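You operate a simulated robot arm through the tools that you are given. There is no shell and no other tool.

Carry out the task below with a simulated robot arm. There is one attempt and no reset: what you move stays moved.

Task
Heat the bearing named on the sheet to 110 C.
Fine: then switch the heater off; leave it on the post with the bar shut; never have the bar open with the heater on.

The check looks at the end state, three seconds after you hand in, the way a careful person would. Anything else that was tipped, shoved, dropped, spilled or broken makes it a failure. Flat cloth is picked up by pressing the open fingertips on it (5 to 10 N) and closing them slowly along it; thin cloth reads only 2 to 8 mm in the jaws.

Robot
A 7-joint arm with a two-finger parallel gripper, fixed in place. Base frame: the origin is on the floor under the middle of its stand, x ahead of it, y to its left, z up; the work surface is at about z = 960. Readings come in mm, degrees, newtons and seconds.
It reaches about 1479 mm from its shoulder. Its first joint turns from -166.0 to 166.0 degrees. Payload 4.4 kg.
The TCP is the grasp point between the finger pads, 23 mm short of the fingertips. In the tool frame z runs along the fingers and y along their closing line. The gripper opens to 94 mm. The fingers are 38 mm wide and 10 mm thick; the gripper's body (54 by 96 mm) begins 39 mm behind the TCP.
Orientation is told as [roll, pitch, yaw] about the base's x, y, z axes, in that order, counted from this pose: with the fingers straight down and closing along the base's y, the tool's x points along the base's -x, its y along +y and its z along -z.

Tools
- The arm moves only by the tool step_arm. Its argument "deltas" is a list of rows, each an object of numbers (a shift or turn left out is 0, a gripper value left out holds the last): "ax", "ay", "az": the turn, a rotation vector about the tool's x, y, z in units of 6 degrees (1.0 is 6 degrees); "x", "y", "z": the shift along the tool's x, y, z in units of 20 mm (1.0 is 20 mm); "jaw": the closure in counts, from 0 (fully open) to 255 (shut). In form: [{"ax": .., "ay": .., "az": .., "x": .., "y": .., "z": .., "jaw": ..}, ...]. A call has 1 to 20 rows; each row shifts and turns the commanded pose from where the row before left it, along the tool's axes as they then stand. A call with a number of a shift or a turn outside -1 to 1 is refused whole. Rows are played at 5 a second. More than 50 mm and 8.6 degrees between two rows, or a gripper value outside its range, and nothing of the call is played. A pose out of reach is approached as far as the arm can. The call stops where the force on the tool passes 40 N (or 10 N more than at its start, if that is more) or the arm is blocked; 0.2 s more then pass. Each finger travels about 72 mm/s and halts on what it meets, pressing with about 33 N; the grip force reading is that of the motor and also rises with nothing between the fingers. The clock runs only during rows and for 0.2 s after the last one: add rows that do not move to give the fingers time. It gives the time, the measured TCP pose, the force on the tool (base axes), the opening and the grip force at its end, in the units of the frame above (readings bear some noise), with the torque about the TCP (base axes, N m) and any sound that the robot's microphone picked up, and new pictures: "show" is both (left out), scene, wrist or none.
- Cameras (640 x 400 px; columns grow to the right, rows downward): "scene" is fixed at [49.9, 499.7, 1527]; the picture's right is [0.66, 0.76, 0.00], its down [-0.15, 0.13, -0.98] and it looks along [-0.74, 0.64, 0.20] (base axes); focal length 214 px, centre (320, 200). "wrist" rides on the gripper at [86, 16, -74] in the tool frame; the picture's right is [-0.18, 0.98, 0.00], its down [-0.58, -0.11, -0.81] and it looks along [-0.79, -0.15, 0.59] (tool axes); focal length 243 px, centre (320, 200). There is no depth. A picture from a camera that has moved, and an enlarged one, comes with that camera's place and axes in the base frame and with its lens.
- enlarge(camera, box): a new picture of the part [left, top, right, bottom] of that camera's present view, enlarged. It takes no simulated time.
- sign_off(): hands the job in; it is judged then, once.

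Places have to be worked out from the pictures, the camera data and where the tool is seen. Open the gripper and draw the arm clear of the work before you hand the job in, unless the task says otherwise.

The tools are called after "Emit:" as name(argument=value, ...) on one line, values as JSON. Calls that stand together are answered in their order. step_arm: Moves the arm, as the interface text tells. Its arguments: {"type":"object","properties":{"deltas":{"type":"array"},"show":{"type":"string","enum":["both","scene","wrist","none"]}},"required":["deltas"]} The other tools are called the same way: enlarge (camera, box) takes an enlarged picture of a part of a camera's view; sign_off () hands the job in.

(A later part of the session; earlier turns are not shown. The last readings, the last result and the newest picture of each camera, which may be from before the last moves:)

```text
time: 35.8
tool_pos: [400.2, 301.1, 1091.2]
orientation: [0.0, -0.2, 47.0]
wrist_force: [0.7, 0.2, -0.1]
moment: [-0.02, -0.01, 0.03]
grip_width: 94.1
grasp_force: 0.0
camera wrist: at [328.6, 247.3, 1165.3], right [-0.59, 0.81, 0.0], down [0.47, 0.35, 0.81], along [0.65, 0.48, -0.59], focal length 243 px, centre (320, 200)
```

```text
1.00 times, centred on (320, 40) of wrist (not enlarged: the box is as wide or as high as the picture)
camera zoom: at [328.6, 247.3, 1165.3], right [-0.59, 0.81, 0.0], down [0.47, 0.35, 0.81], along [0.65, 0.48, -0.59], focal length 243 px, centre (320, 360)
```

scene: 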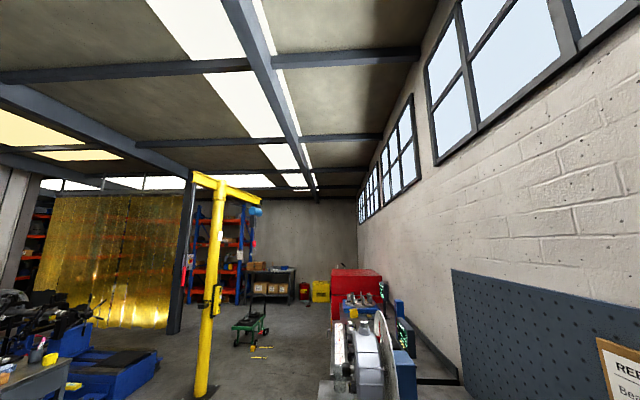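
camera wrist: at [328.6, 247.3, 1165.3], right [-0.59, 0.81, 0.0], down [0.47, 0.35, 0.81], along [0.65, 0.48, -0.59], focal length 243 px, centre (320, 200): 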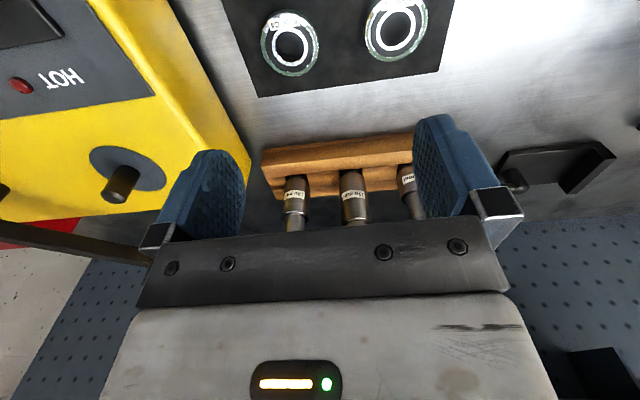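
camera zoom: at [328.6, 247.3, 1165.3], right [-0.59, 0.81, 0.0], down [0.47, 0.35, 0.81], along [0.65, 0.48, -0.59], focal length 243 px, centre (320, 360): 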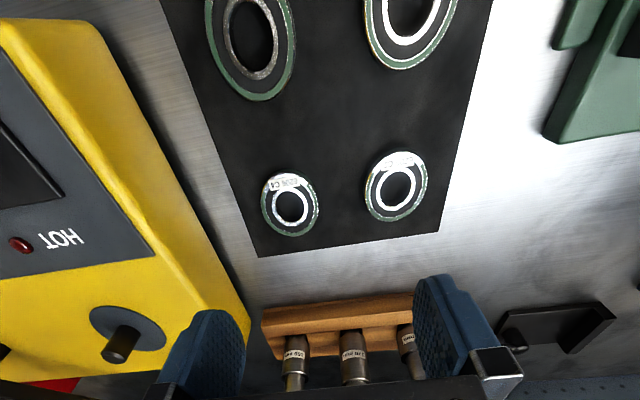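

I zoom on the C2 bearing to confirm its label and get an accurate centre.

Emit:
enlarge(camera="wrist", box=[320, 0, 480, 60])

Emit:
enlarge(camera="wrist", box=[230, 0, 390, 60])

```text
4.00 times, centred on (400, 30) of wrist
camera zoom: at [328.6, 247.3, 1165.3], right [-0.59, 0.81, 0.0], down [0.47, 0.35, 0.81], along [0.65, 0.48, -0.59], focal length 970 px, centre (0, 880)
```

zoom: 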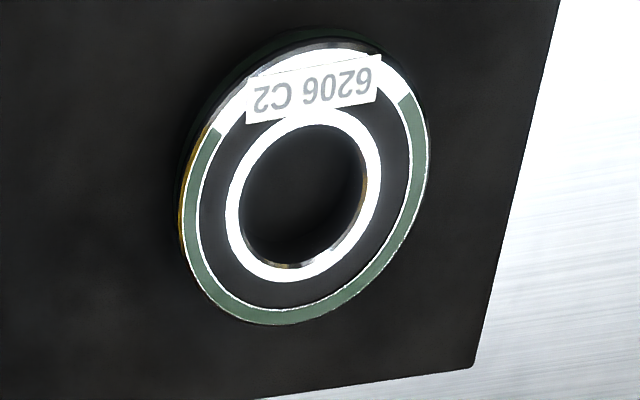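

```text
4.00 times, centred on (310, 30) of wrist
camera zoom: at [328.6, 247.3, 1165.3], right [-0.59, 0.81, 0.0], down [0.47, 0.35, 0.81], along [0.65, 0.48, -0.59], focal length 970 px, centre (360, 880)
```

zoom: 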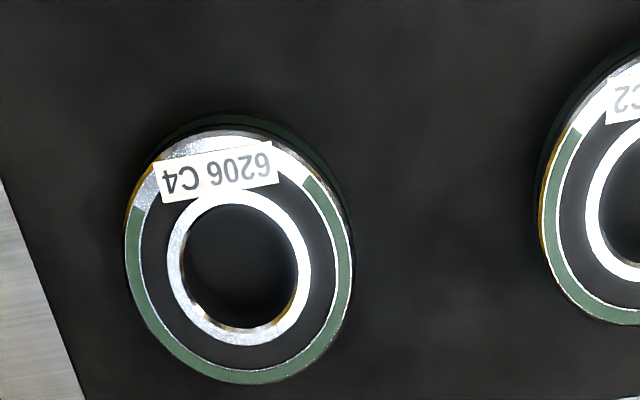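

C2 confirmed; triangulated top-centre ≈(358,365,878). I move directly above it at TCP z≈970 and check alignment.

Emit:
step_arm(deltas=[{"x": -0.15, "y": 0.62, "z": 1}, {"x": -0.15, "y": 0.62, "z": 1}, {"x": -0.15, "y": 0.62, "z": 1}, {"x": -0.15, "y": 0.62, "z": 1}, {"x": -0.15, "y": 0.62, "z": 1}, {"x": -0.16, "y": 0.62, "z": 1}, {}], show="wrist")

Emit:
enlarge(camera="wrist", box=[160, 0, 480, 120])

```text
time: 37.4
tool_pos: [358.0, 366.3, 972.1]
orientation: [-0.1, -0.1, 47.0]
wrist_force: [-0.1, 0.3, -0.2]
moment: [0.01, -0.01, 0.0]
grip_width: 94.2
grasp_force: 0.1
camera wrist: at [288.4, 312.6, 1046.3], right [-0.59, 0.81, 0.0], down [0.47, 0.35, 0.81], along [0.65, 0.48, -0.59], focal length 243 px, centre (320, 200)
```

wrist: 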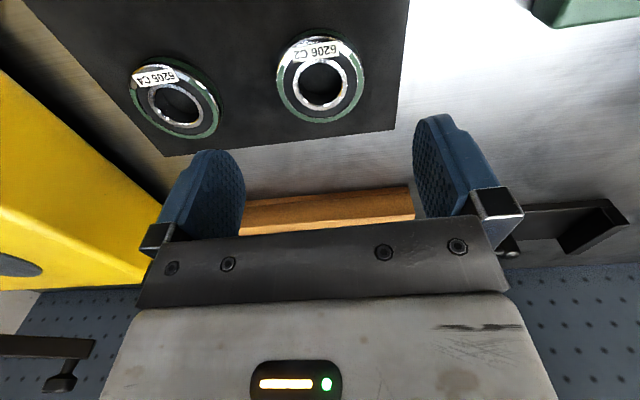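

```text
2.00 times, centred on (320, 60) of wrist
camera zoom: at [288.4, 312.6, 1046.3], right [-0.59, 0.81, 0.0], down [0.47, 0.35, 0.81], along [0.65, 0.48, -0.59], focal length 485 px, centre (320, 480)
```

zoom: 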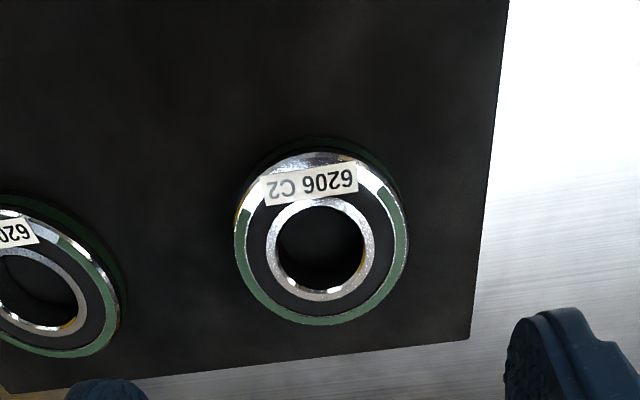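

Column matches and the row gives top z≈878 — consistent. I descend to TCP z≈888 (tips ≈865, just above the mat) around the bearing.

Emit:
step_arm(deltas=[{"z": 0.8}, {"z": 0.8}, {"z": 0.8}, {"z": 0.8}, {"z": 0.5}, {"z": 0.4}, {}], show="wrist")

Emit:
enlarge(camera="wrist", box=[160, 60, 480, 240])

```text
time: 39.0
tool_pos: [358.8, 366.3, 889.3]
orientation: [-0.1, -0.2, 47.1]
wrist_force: [-0.4, 0.5, 0.0]
moment: [0.01, -0.01, 0.02]
grip_width: 94.0
grasp_force: 0.1
camera wrist: at [289.0, 312.6, 964.0], right [-0.59, 0.8, 0.0], down [0.47, 0.35, 0.81], along [0.65, 0.48, -0.59], focal length 243 px, centre (320, 200)
```

wrist: 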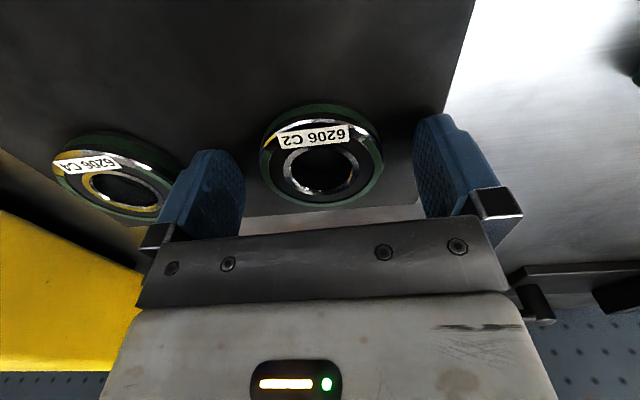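

```text
2.00 times, centred on (320, 150) of wrist
camera zoom: at [289.0, 312.6, 964.0], right [-0.59, 0.8, 0.0], down [0.47, 0.35, 0.81], along [0.65, 0.48, -0.59], focal length 485 px, centre (320, 300)
```

zoom: 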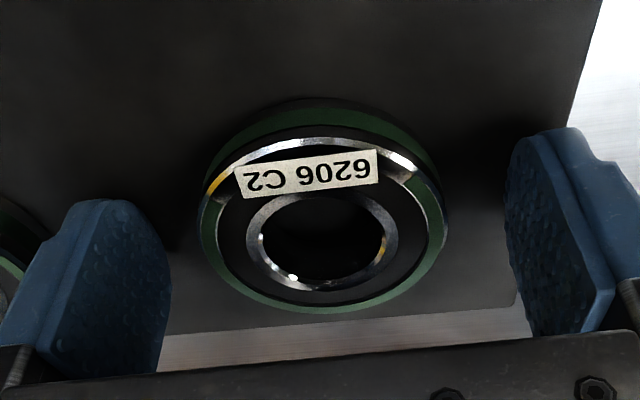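

The bearing is well between the fingers; I shift ~1–2 mm to centre it and close gently.

Emit:
step_arm(deltas=[{"x": 0.08, "y": 0.05}, {"z": 0.05}, {"jaw": 70}, {}, {"jaw": 90}, {}, {"jaw": 110}, {}, {}], show="wrist")

```text
time: 41.0
tool_pos: [358.0, 365.3, 889.1]
orientation: [-0.1, -0.2, 47.0]
wrist_force: [-3.2, 2.1, 27.2]
moment: [0.02, 0.62, -0.02]
grip_width: 61.6
grasp_force: 33.2
camera wrist: at [287.3, 312.2, 962.7], right [-0.59, 0.8, 0.0], down [0.47, 0.35, 0.81], along [0.65, 0.48, -0.59], focal length 243 px, centre (320, 200)
```

wrist: 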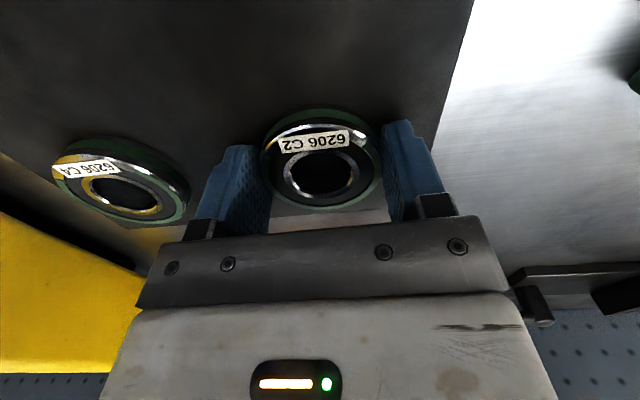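

Gripped at 61.6 mm. I lift straight up carefully.

Emit:
step_arm(deltas=[{"z": -0.2}, {"z": -0.3}, {"z": -0.5}, {"z": -0.8}, {"z": -1}, {"z": -1}, {"z": -1}, {"z": -1}, {}], show="wrist")

Emit:
enlarge(camera="wrist", box=[160, 60, 480, 260])

```text
time: 43.0
tool_pos: [357.9, 364.7, 1003.6]
orientation: [-0.1, 0.0, 47.0]
wrist_force: [0.4, -0.1, -2.6]
moment: [0.0, 0.03, 0.0]
grip_width: 61.1
grasp_force: 33.4
camera wrist: at [287.6, 311.8, 1077.2], right [-0.59, 0.8, 0.0], down [0.47, 0.35, 0.81], along [0.65, 0.48, -0.59], focal length 243 px, centre (320, 200)
```

wrist: 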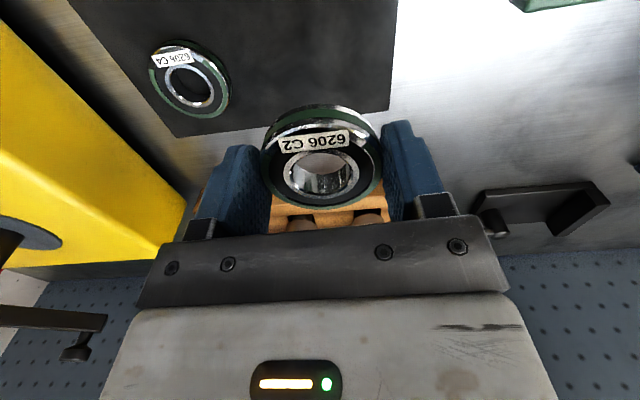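

```text
2.00 times, centred on (320, 160) of wrist
camera zoom: at [287.6, 311.8, 1077.2], right [-0.59, 0.8, 0.0], down [0.47, 0.35, 0.81], along [0.65, 0.48, -0.59], focal length 485 px, centre (320, 280)
```

zoom: 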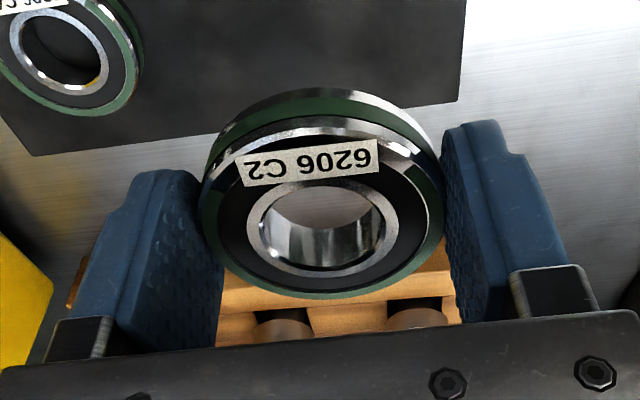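

Bearing held level, bottom about flush with the fingertips. I recompute the post at ≈(641,189) with disc z≈960, post top ≈1004, and carry the bearing there at a safe height (TCP ≈1076).

Emit:
step_arm(deltas=[{"z": -0.9}, {"z": -0.9}, {"z": -0.9}, {"z": -0.9}, {"y": -0.9, "x": -0.19}, {"y": -0.9, "x": -0.19}, {"y": -0.9, "x": -0.19}, {"y": -0.9, "x": -0.19}, {"y": -0.9, "x": -0.19}, {"y": -0.9, "x": -0.19}, {"y": -0.9, "x": -0.19}, {"y": -0.9, "x": -0.19}, {"y": -0.9, "x": -0.19}, {"y": -0.9, "x": -0.19}, {}], show="wrist")

Emit:
enlarge(camera="wrist", box=[0, 0, 640, 80])

```text
time: 46.2
tool_pos: [514.8, 271.5, 1076.0]
orientation: [0.1, -0.2, 47.0]
wrist_force: [-0.6, 1.2, -2.0]
moment: [-0.04, 0.01, 0.02]
grip_width: 61.2
grasp_force: 32.1
camera wrist: at [445.2, 217.1, 1149.9], right [-0.59, 0.8, 0.0], down [0.47, 0.35, 0.81], along [0.65, 0.48, -0.59], focal length 243 px, centre (320, 200)
```

wrist: 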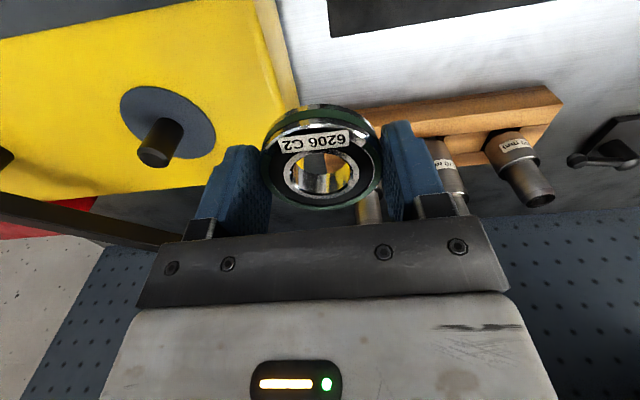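

```text
1.00 times, centred on (320, 40) of wrist (not enlarged: the box is as wide or as high as the picture)
camera zoom: at [445.2, 217.1, 1149.9], right [-0.59, 0.8, 0.0], down [0.47, 0.35, 0.81], along [0.65, 0.48, -0.59], focal length 243 px, centre (320, 360)
```

zoom: 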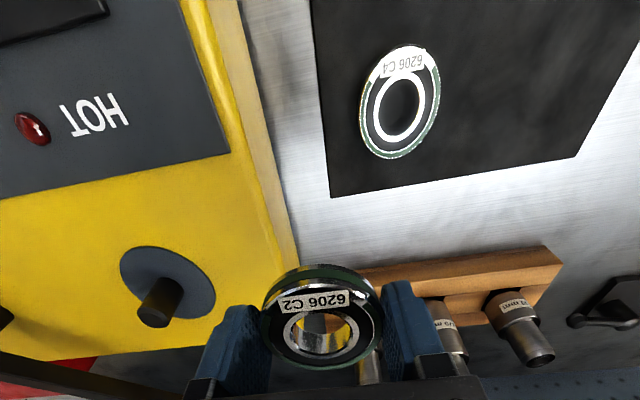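

The post is clear of the bar. I zoom on the post top to refine its location before going over it.

Emit:
enlarge(camera="wrist", box=[100, 70, 228, 190])

```text
3.33 times, centred on (164, 130) of wrist
camera zoom: at [445.2, 217.1, 1149.9], right [-0.59, 0.8, 0.0], down [0.47, 0.35, 0.81], along [0.65, 0.48, -0.59], focal length 809 px, centre (840, 433)
```

zoom: 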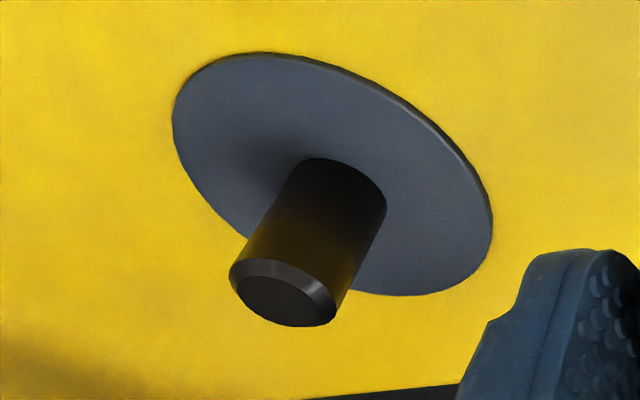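

The post has a chamfered top—good. I move the bearing over it at the same height.

Emit:
step_arm(deltas=[{"y": -0.924, "x": -0.165}, {"y": -0.924, "x": -0.165}, {"y": -0.924, "x": -0.165}, {"y": -0.924, "x": -0.165}, {"y": -0.924, "x": -0.165}, {"y": -0.924, "x": -0.165}, {"y": -0.924, "x": -0.165}, {"y": -0.924, "x": -0.165}, {}], show="wrist")

Emit:
enlarge(camera="wrist", box=[220, 60, 420, 220])

```text
time: 48.2
tool_pos: [642.1, 189.7, 1078.5]
orientation: [-0.1, -0.1, 47.0]
wrist_force: [0.3, -0.6, -1.7]
moment: [0.02, 0.02, -0.01]
grip_width: 61.3
grasp_force: 32.8
camera wrist: at [571.7, 136.0, 1151.0], right [-0.59, 0.8, 0.0], down [0.47, 0.35, 0.81], along [0.65, 0.48, -0.59], focal length 243 px, centre (320, 200)
```

wrist: 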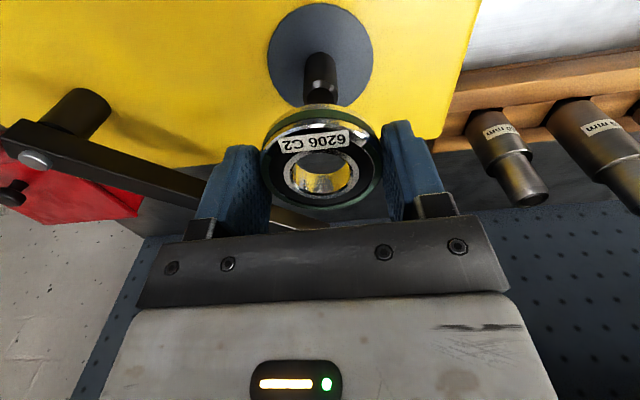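

```text
2.50 times, centred on (320, 140) of wrist
camera zoom: at [571.7, 136.0, 1151.0], right [-0.59, 0.8, 0.0], down [0.47, 0.35, 0.81], along [0.65, 0.48, -0.59], focal length 606 px, centre (320, 350)
```

zoom: 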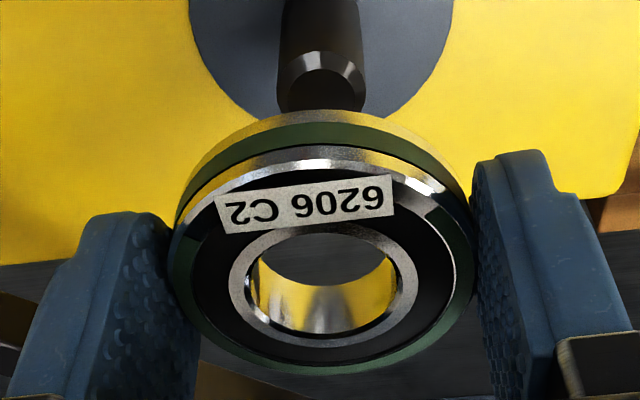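

Alignment looks good (post and bearing both at column ≈320.5). I lower until the bearing is just above the post top and check again.

Emit:
step_arm(deltas=[{"z": 0.6}, {"z": 0.6}, {"z": 0.6}, {"z": 0.5}, {}], show="wrist")

Emit:
enlarge(camera="wrist", box=[240, 90, 400, 215])

```text
time: 49.4
tool_pos: [641.6, 188.6, 1031.1]
orientation: [0.0, -0.2, 47.0]
wrist_force: [0.9, 0.0, -2.5]
moment: [-0.02, -0.01, 0.02]
grip_width: 61.0
grasp_force: 32.9
camera wrist: at [571.8, 135.6, 1104.8], right [-0.59, 0.8, 0.0], down [0.47, 0.35, 0.81], along [0.65, 0.48, -0.59], focal length 243 px, centre (320, 200)
```

wrist: 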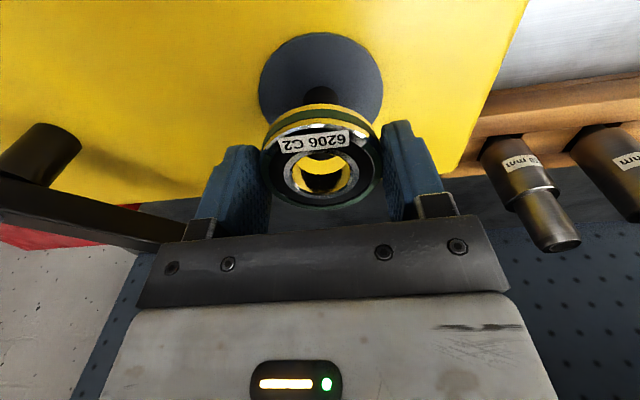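

```text
3.20 times, centred on (320, 152) of wrist
camera zoom: at [571.8, 135.6, 1104.8], right [-0.59, 0.8, 0.0], down [0.47, 0.35, 0.81], along [0.65, 0.48, -0.59], focal length 776 px, centre (320, 352)
```

zoom: 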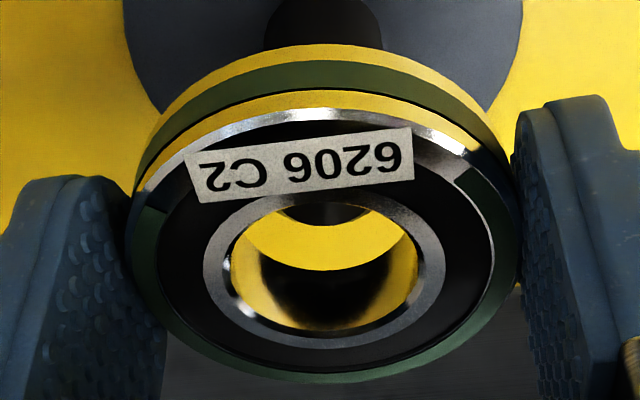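

Seen through the bore, the post is centred within about half a millimetre. I lower slowly onto the post, watching the force.

Emit:
step_arm(deltas=[{"z": 0.15}, {"z": 0.15}, {"z": 0.15}, {"z": 0.15}, {"z": 0.15}, {}], show="wrist")

Emit:
enlarge(camera="wrist", box=[240, 90, 400, 215])

```text
time: 50.8
tool_pos: [640.0, 189.1, 1016.8]
orientation: [-0.1, -0.2, 47.0]
wrist_force: [-0.3, -0.4, -2.2]
moment: [-0.01, 0.02, 0.02]
grip_width: 61.2
grasp_force: 33.0
camera wrist: at [570.7, 134.8, 1089.2], right [-0.59, 0.8, 0.0], down [0.47, 0.35, 0.81], along [0.65, 0.48, -0.59], focal length 243 px, centre (320, 200)
```

wrist: 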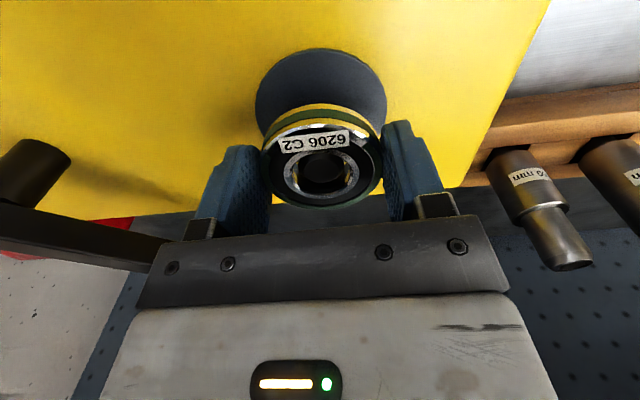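

```text
3.20 times, centred on (320, 152) of wrist
camera zoom: at [570.7, 134.8, 1089.2], right [-0.59, 0.8, 0.0], down [0.47, 0.35, 0.81], along [0.65, 0.48, -0.59], focal length 776 px, centre (320, 352)
```

zoom: 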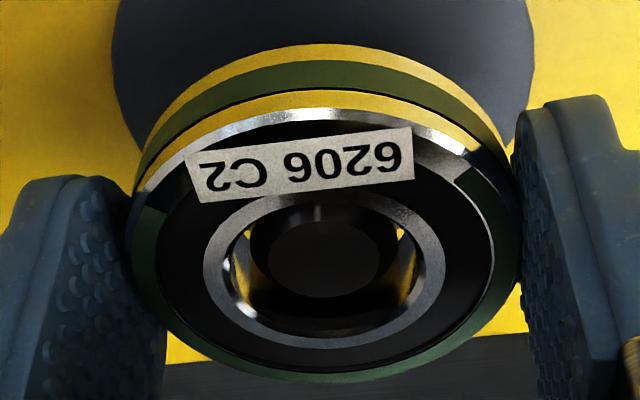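

The post has entered the bore with no contact force. I continue downward in small steps until the bearing meets the disc.

Emit:
step_arm(deltas=[{"z": 0.25}, {"z": 0.25}, {"z": 0.25}, {"z": 0.25}, {"z": 0.2}, {}], show="none")

```text
time: 52.2
tool_pos: [640.3, 189.8, 991.8]
orientation: [0.0, -0.2, 47.1]
wrist_force: [-0.2, 0.6, -1.4]
moment: [0.01, 0.01, 0.01]
grip_width: 61.2
grasp_force: 33.7
```

Emit:
step_arm(deltas=[{"z": 0.1}, {"z": 0.1}, {"z": 0.08}, {}], show="wrist")

Emit:
enlarge(camera="wrist", box=[220, 70, 420, 215])

```text
time: 53.2
tool_pos: [640.1, 189.0, 986.8]
orientation: [0.1, -0.1, 47.0]
wrist_force: [-0.6, -0.5, -2.5]
moment: [-0.02, 0.02, -0.04]
grip_width: 60.8
grasp_force: 33.3
camera wrist: at [569.7, 135.8, 1059.8], right [-0.59, 0.8, 0.0], down [0.47, 0.35, 0.81], along [0.65, 0.48, -0.59], focal length 243 px, centre (320, 200)
```

wrist: 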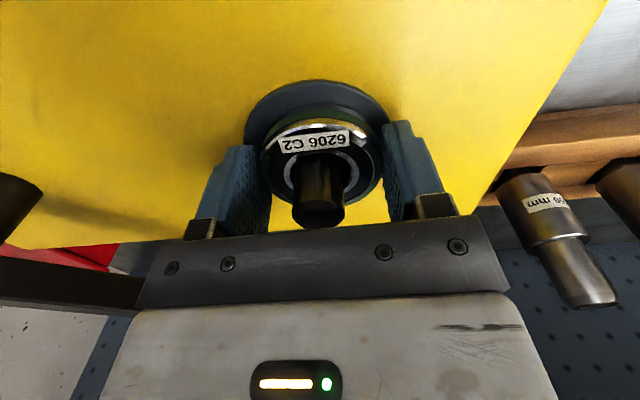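

```text
2.76 times, centred on (320, 142) of wrist
camera zoom: at [569.7, 135.8, 1059.8], right [-0.59, 0.8, 0.0], down [0.47, 0.35, 0.81], along [0.65, 0.48, -0.59], focal length 669 px, centre (320, 359)
```

zoom: 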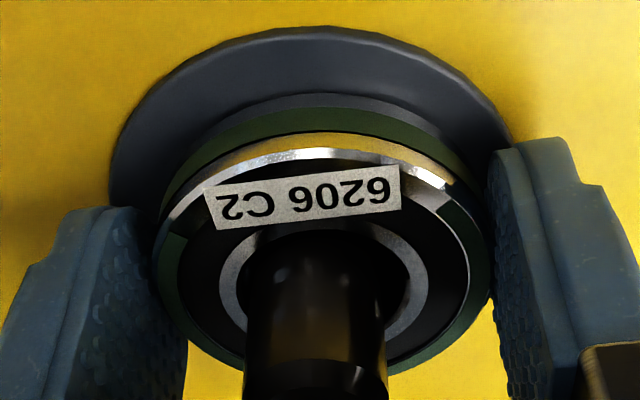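

Nearly on the disc. I continue in 1 mm steps until contact shows in the force.

Emit:
step_arm(deltas=[{"z": 0.06}, {"z": 0.06}, {}], show="none")

Emit:
step_arm(deltas=[{"z": 0.06}, {"z": 0.06}, {}], show="none")

```text
time: 54.0
tool_pos: [639.9, 190.1, 984.5]
orientation: [0.0, 0.0, 47.0]
wrist_force: [-0.3, -0.2, -0.7]
moment: [0.03, 0.02, 0.01]
grip_width: 61.3
grasp_force: 32.7
```

```text
time: 54.8
tool_pos: [641.2, 188.7, 983.2]
orientation: [-0.1, -0.4, 47.1]
wrist_force: [-5.4, 2.6, 38.3]
moment: [0.24, 1.13, 0.06]
grip_width: 61.3
grasp_force: 32.9
```

Contact with the disc (38 N). I relax by about 1 mm and open the fingers, then rise.

Emit:
step_arm(deltas=[{"z": -0.07}, {}, {"jaw": 80}, {}, {"jaw": 50}, {}, {"jaw": 0}, {}, {}], show="wrist")

Emit:
enlarge(camera="wrist", box=[220, 70, 420, 215])

```text
time: 56.5
tool_pos: [639.8, 189.1, 983.4]
orientation: [0.1, -0.1, 47.1]
wrist_force: [1.5, 2.8, 6.2]
moment: [-0.26, -0.13, 0.14]
grip_width: 93.8
grasp_force: 0.2
stopped in row 8: the force on the tool passed its limit at 124 N (the readings are from after the stop); the commanded pose is now the measured one
camera wrist: at [569.2, 135.9, 1056.8], right [-0.59, 0.8, 0.0], down [0.47, 0.35, 0.81], along [0.65, 0.48, -0.59], focal length 243 px, centre (320, 200)
```

wrist: 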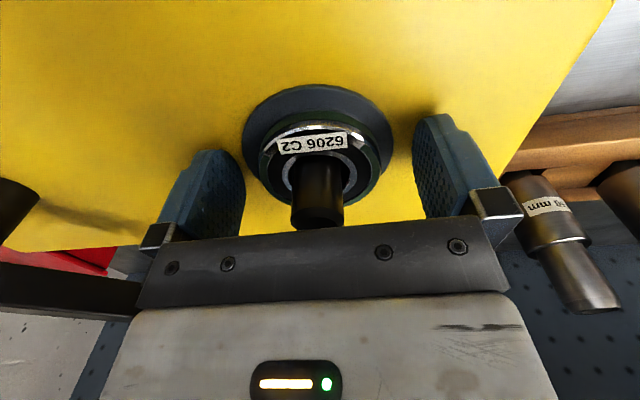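

```text
2.76 times, centred on (320, 142) of wrist
camera zoom: at [569.2, 135.9, 1056.8], right [-0.59, 0.8, 0.0], down [0.47, 0.35, 0.81], along [0.65, 0.48, -0.59], focal length 669 px, centre (320, 359)
```

zoom: 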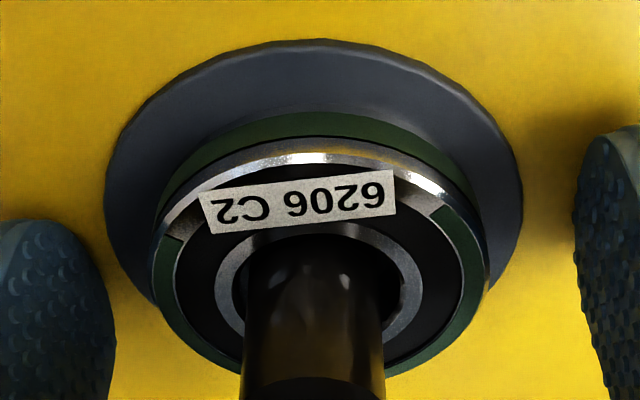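

The bearing rests on the disc around the post; the jaws are fully open. I rise straight up and inspect.

Emit:
step_arm(deltas=[{"z": -0.5}, {"z": -1}, {"z": -1}, {"z": -1}, {"z": -1}, {"z": -1}, {"z": -0.5}, {}], show="wrist")

Emit:
enlarge(camera="wrist", box=[220, 0, 420, 125])

Emit:
enlarge(camera="wrist", box=[0, 0, 640, 60])

```text
time: 58.2
tool_pos: [639.8, 188.8, 1104.1]
orientation: [0.0, -0.1, 47.0]
wrist_force: [-0.4, -0.2, 0.1]
moment: [0.02, 0.0, -0.04]
grip_width: 94.1
grasp_force: 0.1
camera wrist: at [569.8, 134.7, 1177.2], right [-0.59, 0.8, 0.0], down [0.48, 0.35, 0.81], along [0.65, 0.48, -0.59], focal length 243 px, centre (320, 200)
```

wrist: 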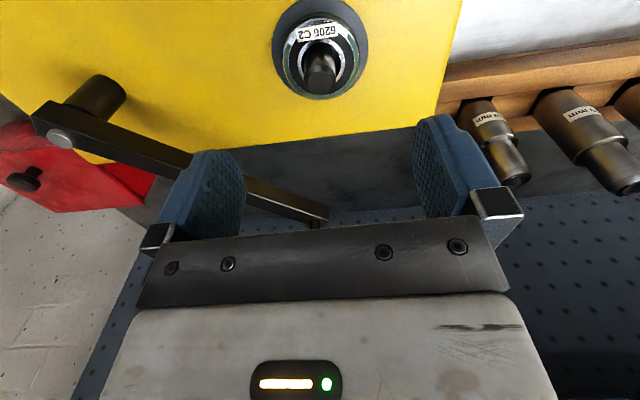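

```text
3.20 times, centred on (320, 62) of wrist
camera zoom: at [569.8, 134.7, 1177.2], right [-0.59, 0.8, 0.0], down [0.48, 0.35, 0.81], along [0.65, 0.48, -0.59], focal length 776 px, centre (320, 640)
```

zoom: 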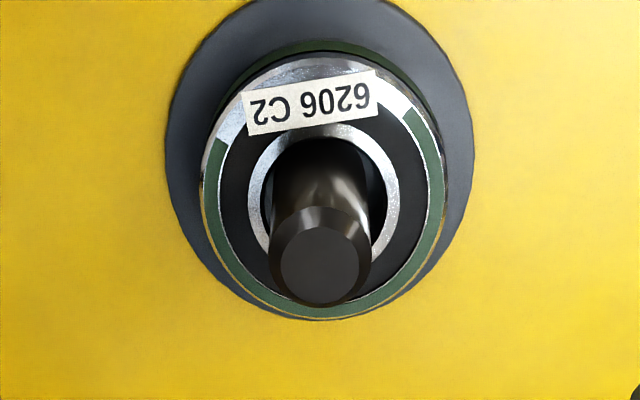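

```text
1.00 times, centred on (320, 30) of wrist (not enlarged: the box is as wide or as high as the picture)
camera zoom: at [569.8, 134.7, 1177.2], right [-0.59, 0.8, 0.0], down [0.48, 0.35, 0.81], along [0.65, 0.48, -0.59], focal length 243 px, centre (320, 370)
```

zoom: 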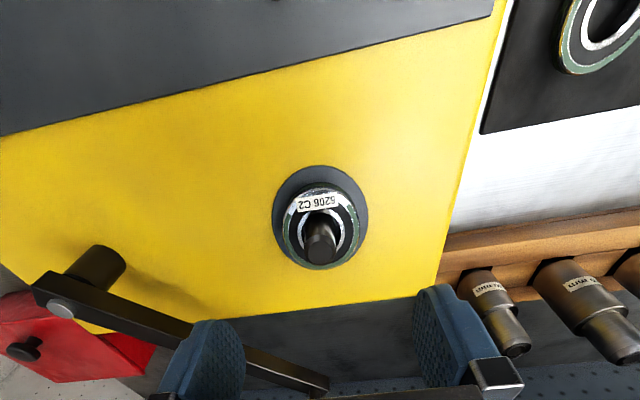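

The bearing is seated on the post. Now I go back over the bar's pull-knob (yaw ≈6.5, at ≈(773,279)) to swing the bar shut.

Emit:
step_arm(deltas=[{"az": 0.964}, {"az": 0.964}, {"az": 0.964}, {"az": 0.964}, {"az": 0.964}, {"az": 0.964}, {"az": 0.95}, {"x": -0.891, "y": 0.466}, {"x": -0.891, "y": 0.466}, {"x": -0.891, "y": 0.466}, {"x": -0.891, "y": 0.466}, {"x": -0.891, "y": 0.466}, {"x": -0.891, "y": 0.466}, {"x": -0.891, "y": 0.466}, {"x": -0.891, "y": 0.466}, {}], show="wrist")

Emit:
enlarge(camera="wrist", box=[220, 60, 420, 185])

```text
time: 61.6
tool_pos: [772.0, 280.4, 1103.6]
orientation: [0.2, -0.1, 6.7]
wrist_force: [-0.7, -0.4, -0.7]
moment: [-0.03, 0.01, -0.02]
grip_width: 94.1
grasp_force: 0.1
camera wrist: at [685.0, 285.6, 1176.9], right [0.07, 1.0, 0.0], down [0.59, -0.04, 0.81], along [0.81, -0.05, -0.59], focal length 243 px, centre (320, 200)
```

wrist: 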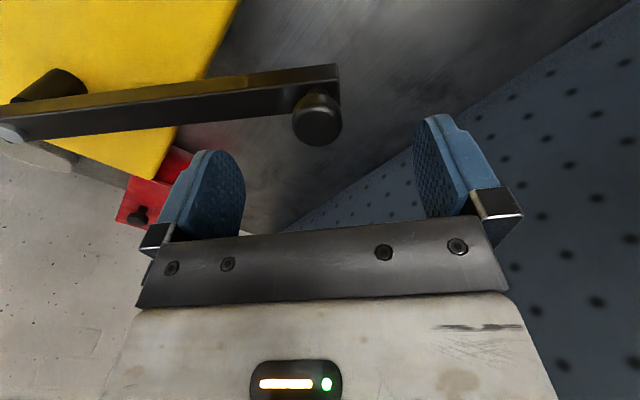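

```text
3.20 times, centred on (320, 122) of wrist
camera zoom: at [685.0, 285.6, 1176.9], right [0.07, 1.0, 0.0], down [0.59, -0.04, 0.81], along [0.81, -0.05, -0.59], focal length 776 px, centre (320, 448)
```

zoom: 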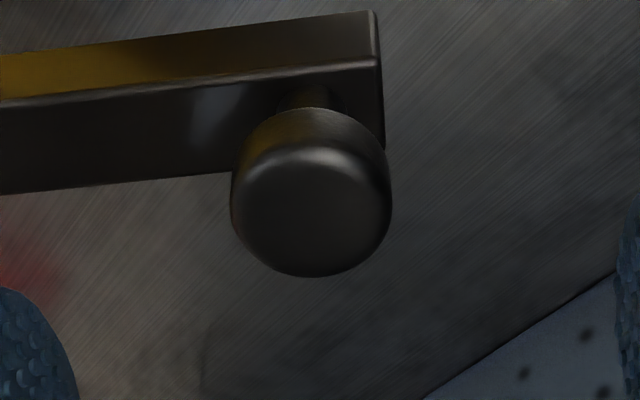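

The knob is ~1.6 mm to the pivot side of the TCP; I correct, descend to z≈1053, and close on it.

Emit:
step_arm(deltas=[{"y": -0.08, "z": 0.5}, {"z": 0.7}, {"z": 0.7}, {"z": 0.63}, {}, {"jaw": 150}, {}, {}, {}], show="wrist")

```text
time: 63.6
tool_pos: [771.6, 277.8, 1052.1]
orientation: [0.1, 0.0, 6.7]
wrist_force: [0.2, -0.1, -0.5]
moment: [-0.03, 0.0, -0.01]
grip_width: 38.6
grasp_force: 0.1
camera wrist: at [684.6, 283.0, 1126.4], right [0.07, 1.0, 0.0], down [0.59, -0.04, 0.81], along [0.81, -0.05, -0.59], focal length 243 px, centre (320, 200)
```

wrist: 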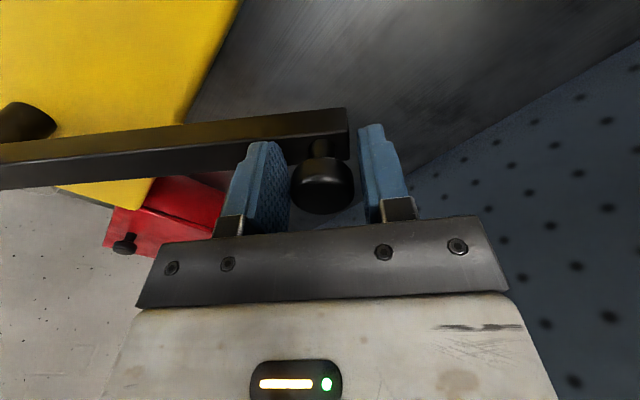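

Knob well centred. I close the grip.

Emit:
step_arm(deltas=[{"jaw": 180}, {}, {"jaw": 200}, {}, {}], show="none")

```text
time: 64.8
tool_pos: [772.3, 278.2, 1053.2]
orientation: [0.1, -0.1, 6.7]
wrist_force: [-1.1, 27.7, -2.0]
moment: [0.12, 0.08, 0.12]
grip_width: 29.7
grasp_force: 45.1
```

Grip firm. I swing the bar back counter-clockwise along the same arc, checking forces along the way.

Emit:
step_arm(deltas=[{"y": 0.05}, {"az": -0.75, "x": 0.905, "y": 0.01}, {"az": -0.75, "x": 0.905, "y": 0.01}, {}], show="none")

```text
time: 65.8
tool_pos: [735.7, 272.8, 1053.3]
orientation: [0.1, -0.1, 15.7]
wrist_force: [-4.5, 18.8, 11.0]
moment: [-0.13, 0.78, 0.0]
grip_width: 29.6
grasp_force: 44.7
```

Emit:
step_arm(deltas=[{"y": 0.04}, {"az": -0.75, "x": 0.905, "y": 0.01}, {"az": -0.75, "x": 0.905, "y": 0.01}, {"az": -0.75, "x": 0.905, "y": 0.01}, {}], show="none")

```text
time: 67.0
tool_pos: [684.7, 255.7, 1051.7]
orientation: [0.0, -0.1, 29.3]
wrist_force: [-0.8, 2.1, 22.2]
moment: [-0.05, 0.1, 0.01]
grip_width: 29.4
grasp_force: 44.6
```

Tracking well and forces small. I continue nearly to the closed position and look.

Emit:
step_arm(deltas=[{"z": -0.04}, {"az": -0.75, "x": 0.905, "y": 0.01}, {"az": -0.75, "x": 0.905, "y": 0.01}, {"az": -0.75, "x": 0.905, "y": 0.01}, {}], show="wrist")

```text
time: 68.0
tool_pos: [640.9, 229.9, 1052.4]
orientation: [0.0, -0.2, 41.6]
wrist_force: [-7.3, 10.7, 3.3]
moment: [-0.26, 0.22, 0.29]
grip_width: 29.7
grasp_force: 44.2
stopped in row 4: the force on the tool passed its limit at 44 N (the readings are from after the stop); the commanded pose is now the measured one
camera wrist: at [567.1, 182.8, 1125.9], right [-0.52, 0.86, 0.0], down [0.51, 0.3, 0.81], along [0.69, 0.42, -0.59], focal length 243 px, centre (320, 200)
```

wrist: 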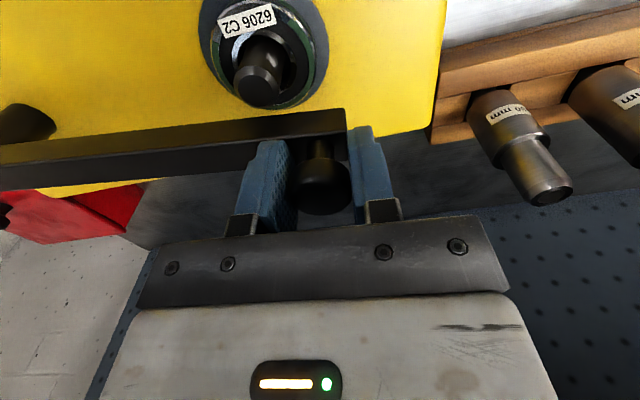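

A brief radial force spike stopped it ~6° before closed; the bar is still following. I relieve the outward load and continue in smaller 2° steps.

Emit:
step_arm(deltas=[{"y": 0.03}, {"az": -0.333, "x": 0.41, "y": 0.015}, {"az": -0.333, "x": 0.41, "y": 0.015}, {}], show="none")

```text
time: 69.0
tool_pos: [630.7, 219.2, 1052.4]
orientation: [0.1, -0.1, 45.6]
wrist_force: [-7.0, 6.1, -2.0]
moment: [-0.09, 0.13, -0.06]
grip_width: 29.2
grasp_force: 44.9
```

Emit:
step_arm(deltas=[{"az": -0.25, "x": 0.3, "y": 0.01}, {"az": -0.1, "x": 0.15, "y": 0.01}, {}], show="wrist")

Emit:
enlarge(camera="wrist", box=[200, 20, 380, 132])

```text
time: 69.8
tool_pos: [624.2, 212.6, 1052.2]
orientation: [0.0, -0.2, 47.8]
wrist_force: [-6.4, 6.6, 1.1]
moment: [0.02, 0.0, 0.23]
grip_width: 29.3
grasp_force: 45.5
camera wrist: at [553.8, 158.7, 1125.9], right [-0.6, 0.8, 0.0], down [0.47, 0.35, 0.81], along [0.64, 0.49, -0.59], focal length 243 px, centre (320, 200)
```

wrist: 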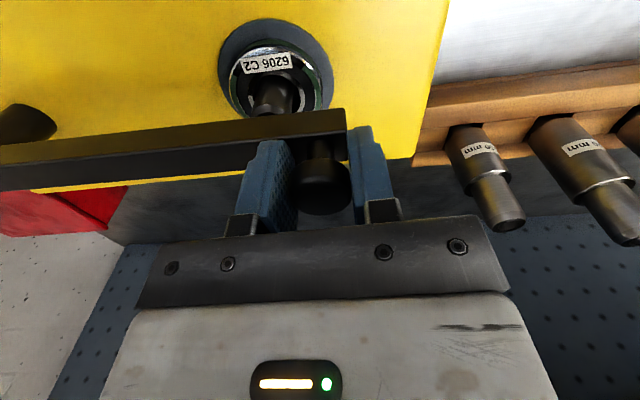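

```text
3.56 times, centred on (290, 76) of wrist
camera zoom: at [553.8, 158.7, 1125.9], right [-0.6, 0.8, 0.0], down [0.47, 0.35, 0.81], along [0.64, 0.49, -0.59], focal length 863 px, centre (427, 641)
```

zoom: 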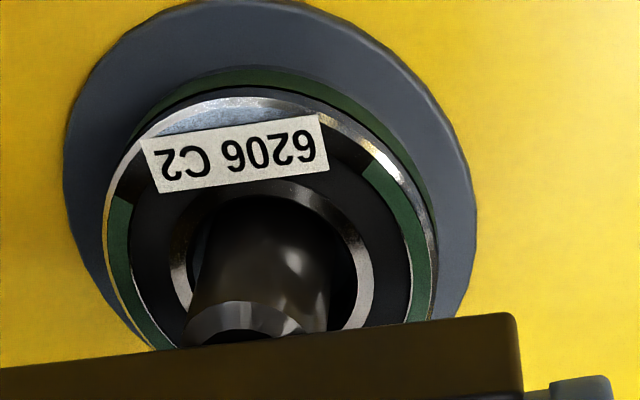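

Almost shut: the chamfer peeks out slightly more than originally. I nudge it a few more mm toward the front and check the force.

Emit:
step_arm(deltas=[{"x": 0.1}, {"x": 0.08}, {}], show="wrist")

Emit:
enlarge(camera="wrist", box=[160, 0, 480, 200])

```text
time: 70.7
tool_pos: [621.0, 210.6, 1052.6]
orientation: [0.1, -0.2, 47.7]
wrist_force: [11.6, 28.1, -8.4]
moment: [0.14, -0.07, 0.13]
grip_width: 29.3
grasp_force: 44.9
camera wrist: at [551.3, 156.1, 1125.9], right [-0.6, 0.8, 0.0], down [0.47, 0.35, 0.81], along [0.64, 0.49, -0.59], focal length 243 px, centre (320, 200)
```

wrist: 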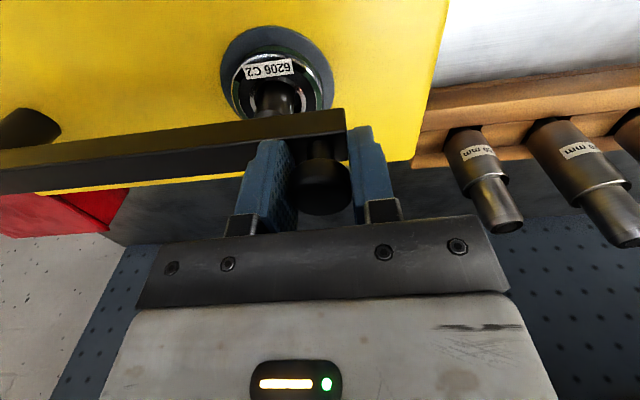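

```text
2.00 times, centred on (320, 100) of wrist
camera zoom: at [551.3, 156.1, 1125.9], right [-0.6, 0.8, 0.0], down [0.47, 0.35, 0.81], along [0.64, 0.49, -0.59], focal length 485 px, centre (320, 400)
```

zoom: 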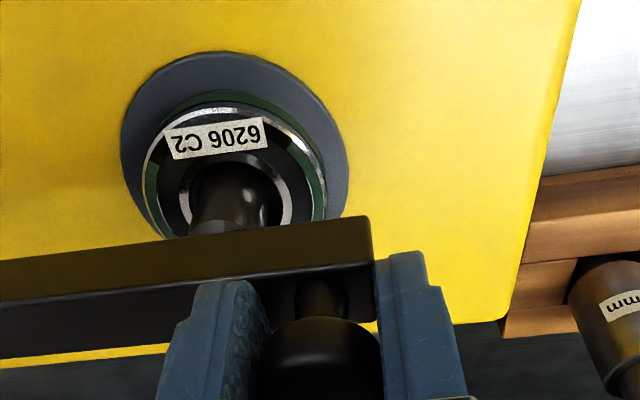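

A 28 N reaction directed backward shows the bar has met its closed stop, matching the original picture. I relax slightly, release and rise.

Emit:
step_arm(deltas=[{"x": -0.04, "y": 0.03}, {"jaw": 150}, {}, {}, {"jaw": 0}, {}, {}, {"z": -1}, {"z": -1}, {"z": -1}, {"z": -1}, {}], show="wrist")

Emit:
enlarge(camera="wrist", box=[160, 0, 480, 200])

```text
time: 73.2
tool_pos: [620.7, 210.8, 1131.7]
orientation: [0.1, -0.1, 47.7]
wrist_force: [-0.5, 0.6, -0.8]
moment: [0.0, -0.02, 0.0]
grip_width: 93.9
grasp_force: 0.0
camera wrist: at [551.4, 156.2, 1205.4], right [-0.6, 0.8, 0.0], down [0.47, 0.35, 0.81], along [0.64, 0.49, -0.59], focal length 243 px, centre (320, 200)
```

wrist: 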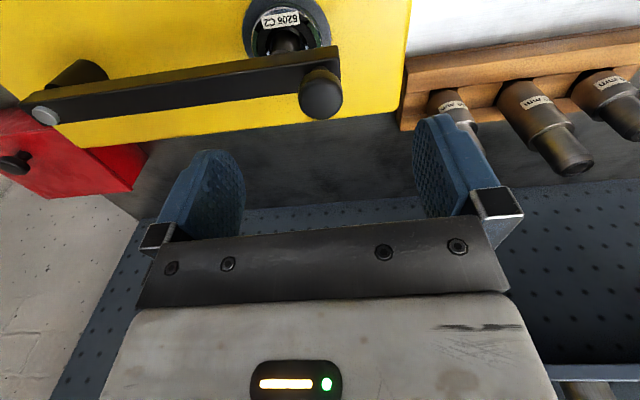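

```text
2.00 times, centred on (320, 100) of wrist
camera zoom: at [551.4, 156.2, 1205.4], right [-0.6, 0.8, 0.0], down [0.47, 0.35, 0.81], along [0.64, 0.49, -0.59], focal length 485 px, centre (320, 400)
```

zoom: 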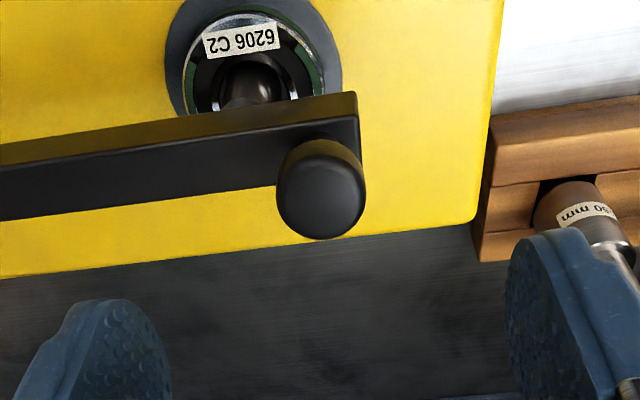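

Bar shut with the bearing on the post. Next the temperature knob: I move above it (≈(673,−43)) and look.

Emit:
step_arm(deltas=[{"x": 0.693, "y": -0.955}, {"x": 0.693, "y": -0.955}, {"x": 0.693, "y": -0.955}, {"x": 0.693, "y": -0.955}, {"x": 0.693, "y": -0.955}, {"x": 0.693, "y": -0.955}, {"x": 0.693, "y": -0.955}, {"x": 0.693, "y": -0.955}, {"x": 0.693, "y": -0.955}, {"x": 0.693, "y": -0.955}, {"x": 0.693, "y": -0.955}, {}], show="wrist")

Emit:
enlarge(camera="wrist", box=[200, 0, 440, 120])

```text
time: 75.8
tool_pos: [673.1, -44.8, 1131.3]
orientation: [0.1, -0.3, 47.6]
wrist_force: [0.7, -0.4, 1.0]
moment: [0.0, 0.03, 0.02]
grip_width: 94.0
grasp_force: 0.0
camera wrist: at [602.9, -98.9, 1205.8], right [-0.6, 0.8, 0.0], down [0.47, 0.35, 0.81], along [0.64, 0.49, -0.59], focal length 243 px, centre (320, 200)
```

wrist: 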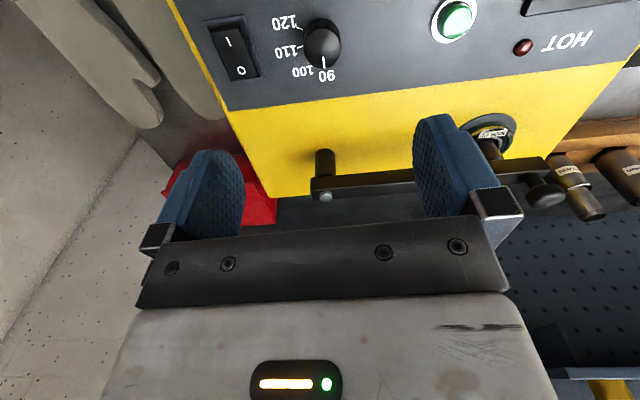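

```text
2.67 times, centred on (320, 60) of wrist
camera zoom: at [602.9, -98.9, 1205.8], right [-0.6, 0.8, 0.0], down [0.47, 0.35, 0.81], along [0.64, 0.49, -0.59], focal length 647 px, centre (320, 573)
```

zoom: 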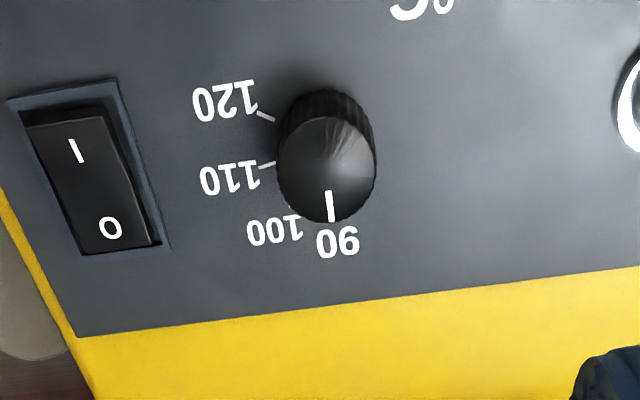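

The knob (≈31 mm dia, axis ≈(671,−43), top ≈984) points at 90; the 110 tick lies ≈76° clockwise from above. I turn the tool to yaw 90, pre-close the jaws to ~53 mm, and lower above the knob to check alignment.

Emit:
step_arm(deltas=[{"az": -1, "jaw": 110}, {"az": -1}, {"az": -1}, {"az": -1}, {"az": -1}, {"az": -1}, {"az": -1.0}, {"x": -0.1, "y": 0.09, "z": 0.9}, {"z": 0.9}, {"z": 0.9}, {"z": 0.9}, {"z": 0.9}, {}], show="wrist")

Emit:
enlarge(camera="wrist", box=[200, 40, 440, 190])

```text
time: 78.7
tool_pos: [671.3, -41.9, 1041.6]
orientation: [0.0, -0.2, 89.7]
wrist_force: [-0.3, 0.0, -0.4]
moment: [-0.03, -0.04, 0.01]
grip_width: 53.7
grasp_force: 0.0
camera wrist: at [655.6, -129.5, 1114.1], right [-0.98, 0.19, 0.0], down [0.11, 0.58, 0.81], along [0.15, 0.79, -0.59], focal length 243 px, centre (320, 200)
```

wrist: 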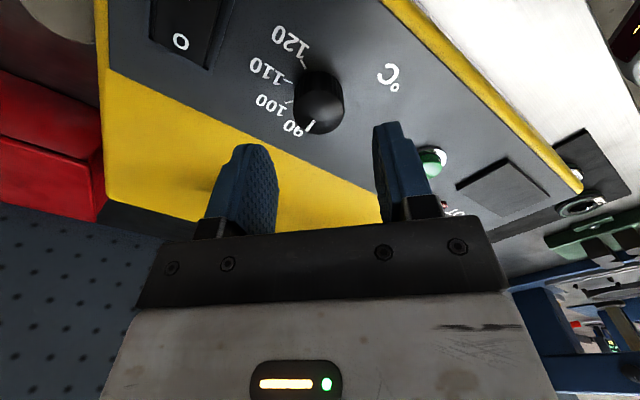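

```text
2.67 times, centred on (320, 115) of wrist
camera zoom: at [655.6, -129.5, 1114.1], right [-0.98, 0.19, 0.0], down [0.11, 0.58, 0.81], along [0.15, 0.79, -0.59], focal length 647 px, centre (320, 427)
```

zoom: 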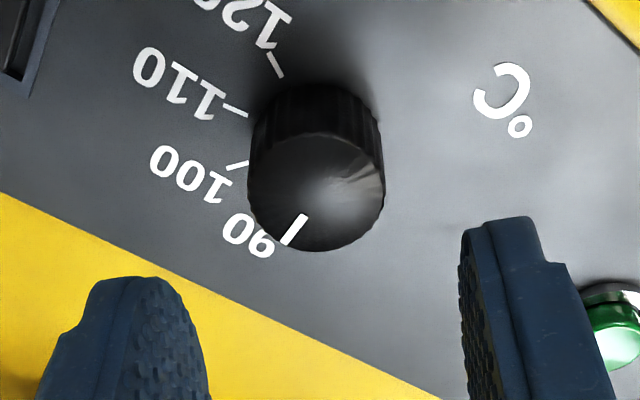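

Aligned within about 1 mm. I descend around the knob to TCP z≈988 and then close.

Emit:
step_arm(deltas=[{"y": -0.04, "z": 0.6}, {"z": 0.7}, {"z": 0.7}, {"z": 0.6}, {}, {"jaw": 150}, {}, {}, {"jaw": 165}, {}], show="wrist")

```text
time: 80.8
tool_pos: [672.5, -42.1, 989.0]
orientation: [-0.1, -0.2, 89.7]
wrist_force: [-0.1, 0.1, 0.1]
moment: [-0.01, 0.01, 0.0]
grip_width: 33.0
grasp_force: 0.0
camera wrist: at [656.9, -129.8, 1062.0], right [-0.98, 0.19, 0.0], down [0.11, 0.58, 0.81], along [0.15, 0.79, -0.59], focal length 243 px, centre (320, 200)
```

wrist: 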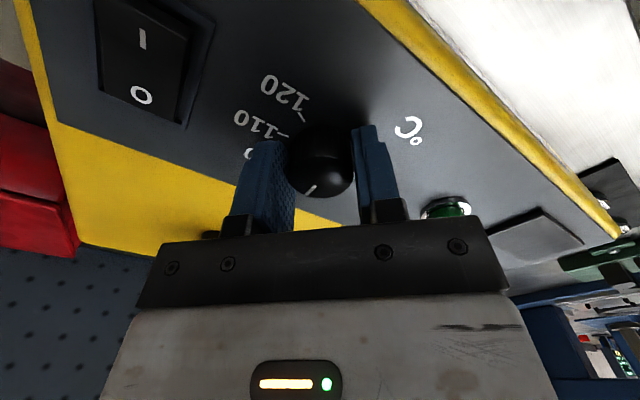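

The knob sits centred between the pads at 33 mm opening. I close onto it lightly.

Emit:
step_arm(deltas=[{"jaw": 172}, {}, {"jaw": 180}, {}, {}], show="none")

```text
time: 82.0
tool_pos: [673.5, -42.0, 988.2]
orientation: [0.1, -0.2, 89.7]
wrist_force: [-10.2, -0.1, 2.8]
moment: [0.04, 0.22, 0.01]
grip_width: 32.7
grasp_force: 5.2
```

Emit:
step_arm(deltas=[{"y": 0.03, "jaw": 184}, {}, {"jaw": 190}, {}, {}], show="none")

```text
time: 83.4
tool_pos: [672.2, -41.3, 989.0]
orientation: [-0.1, 0.0, 89.7]
wrist_force: [6.7, -2.1, -2.8]
moment: [-0.07, 0.32, -0.03]
grip_width: 31.7
grasp_force: 44.3
stopped in row 5: the force on the tool passed its limit at 41 N (the readings are from after the stop); the commanded pose is now the measured one
```

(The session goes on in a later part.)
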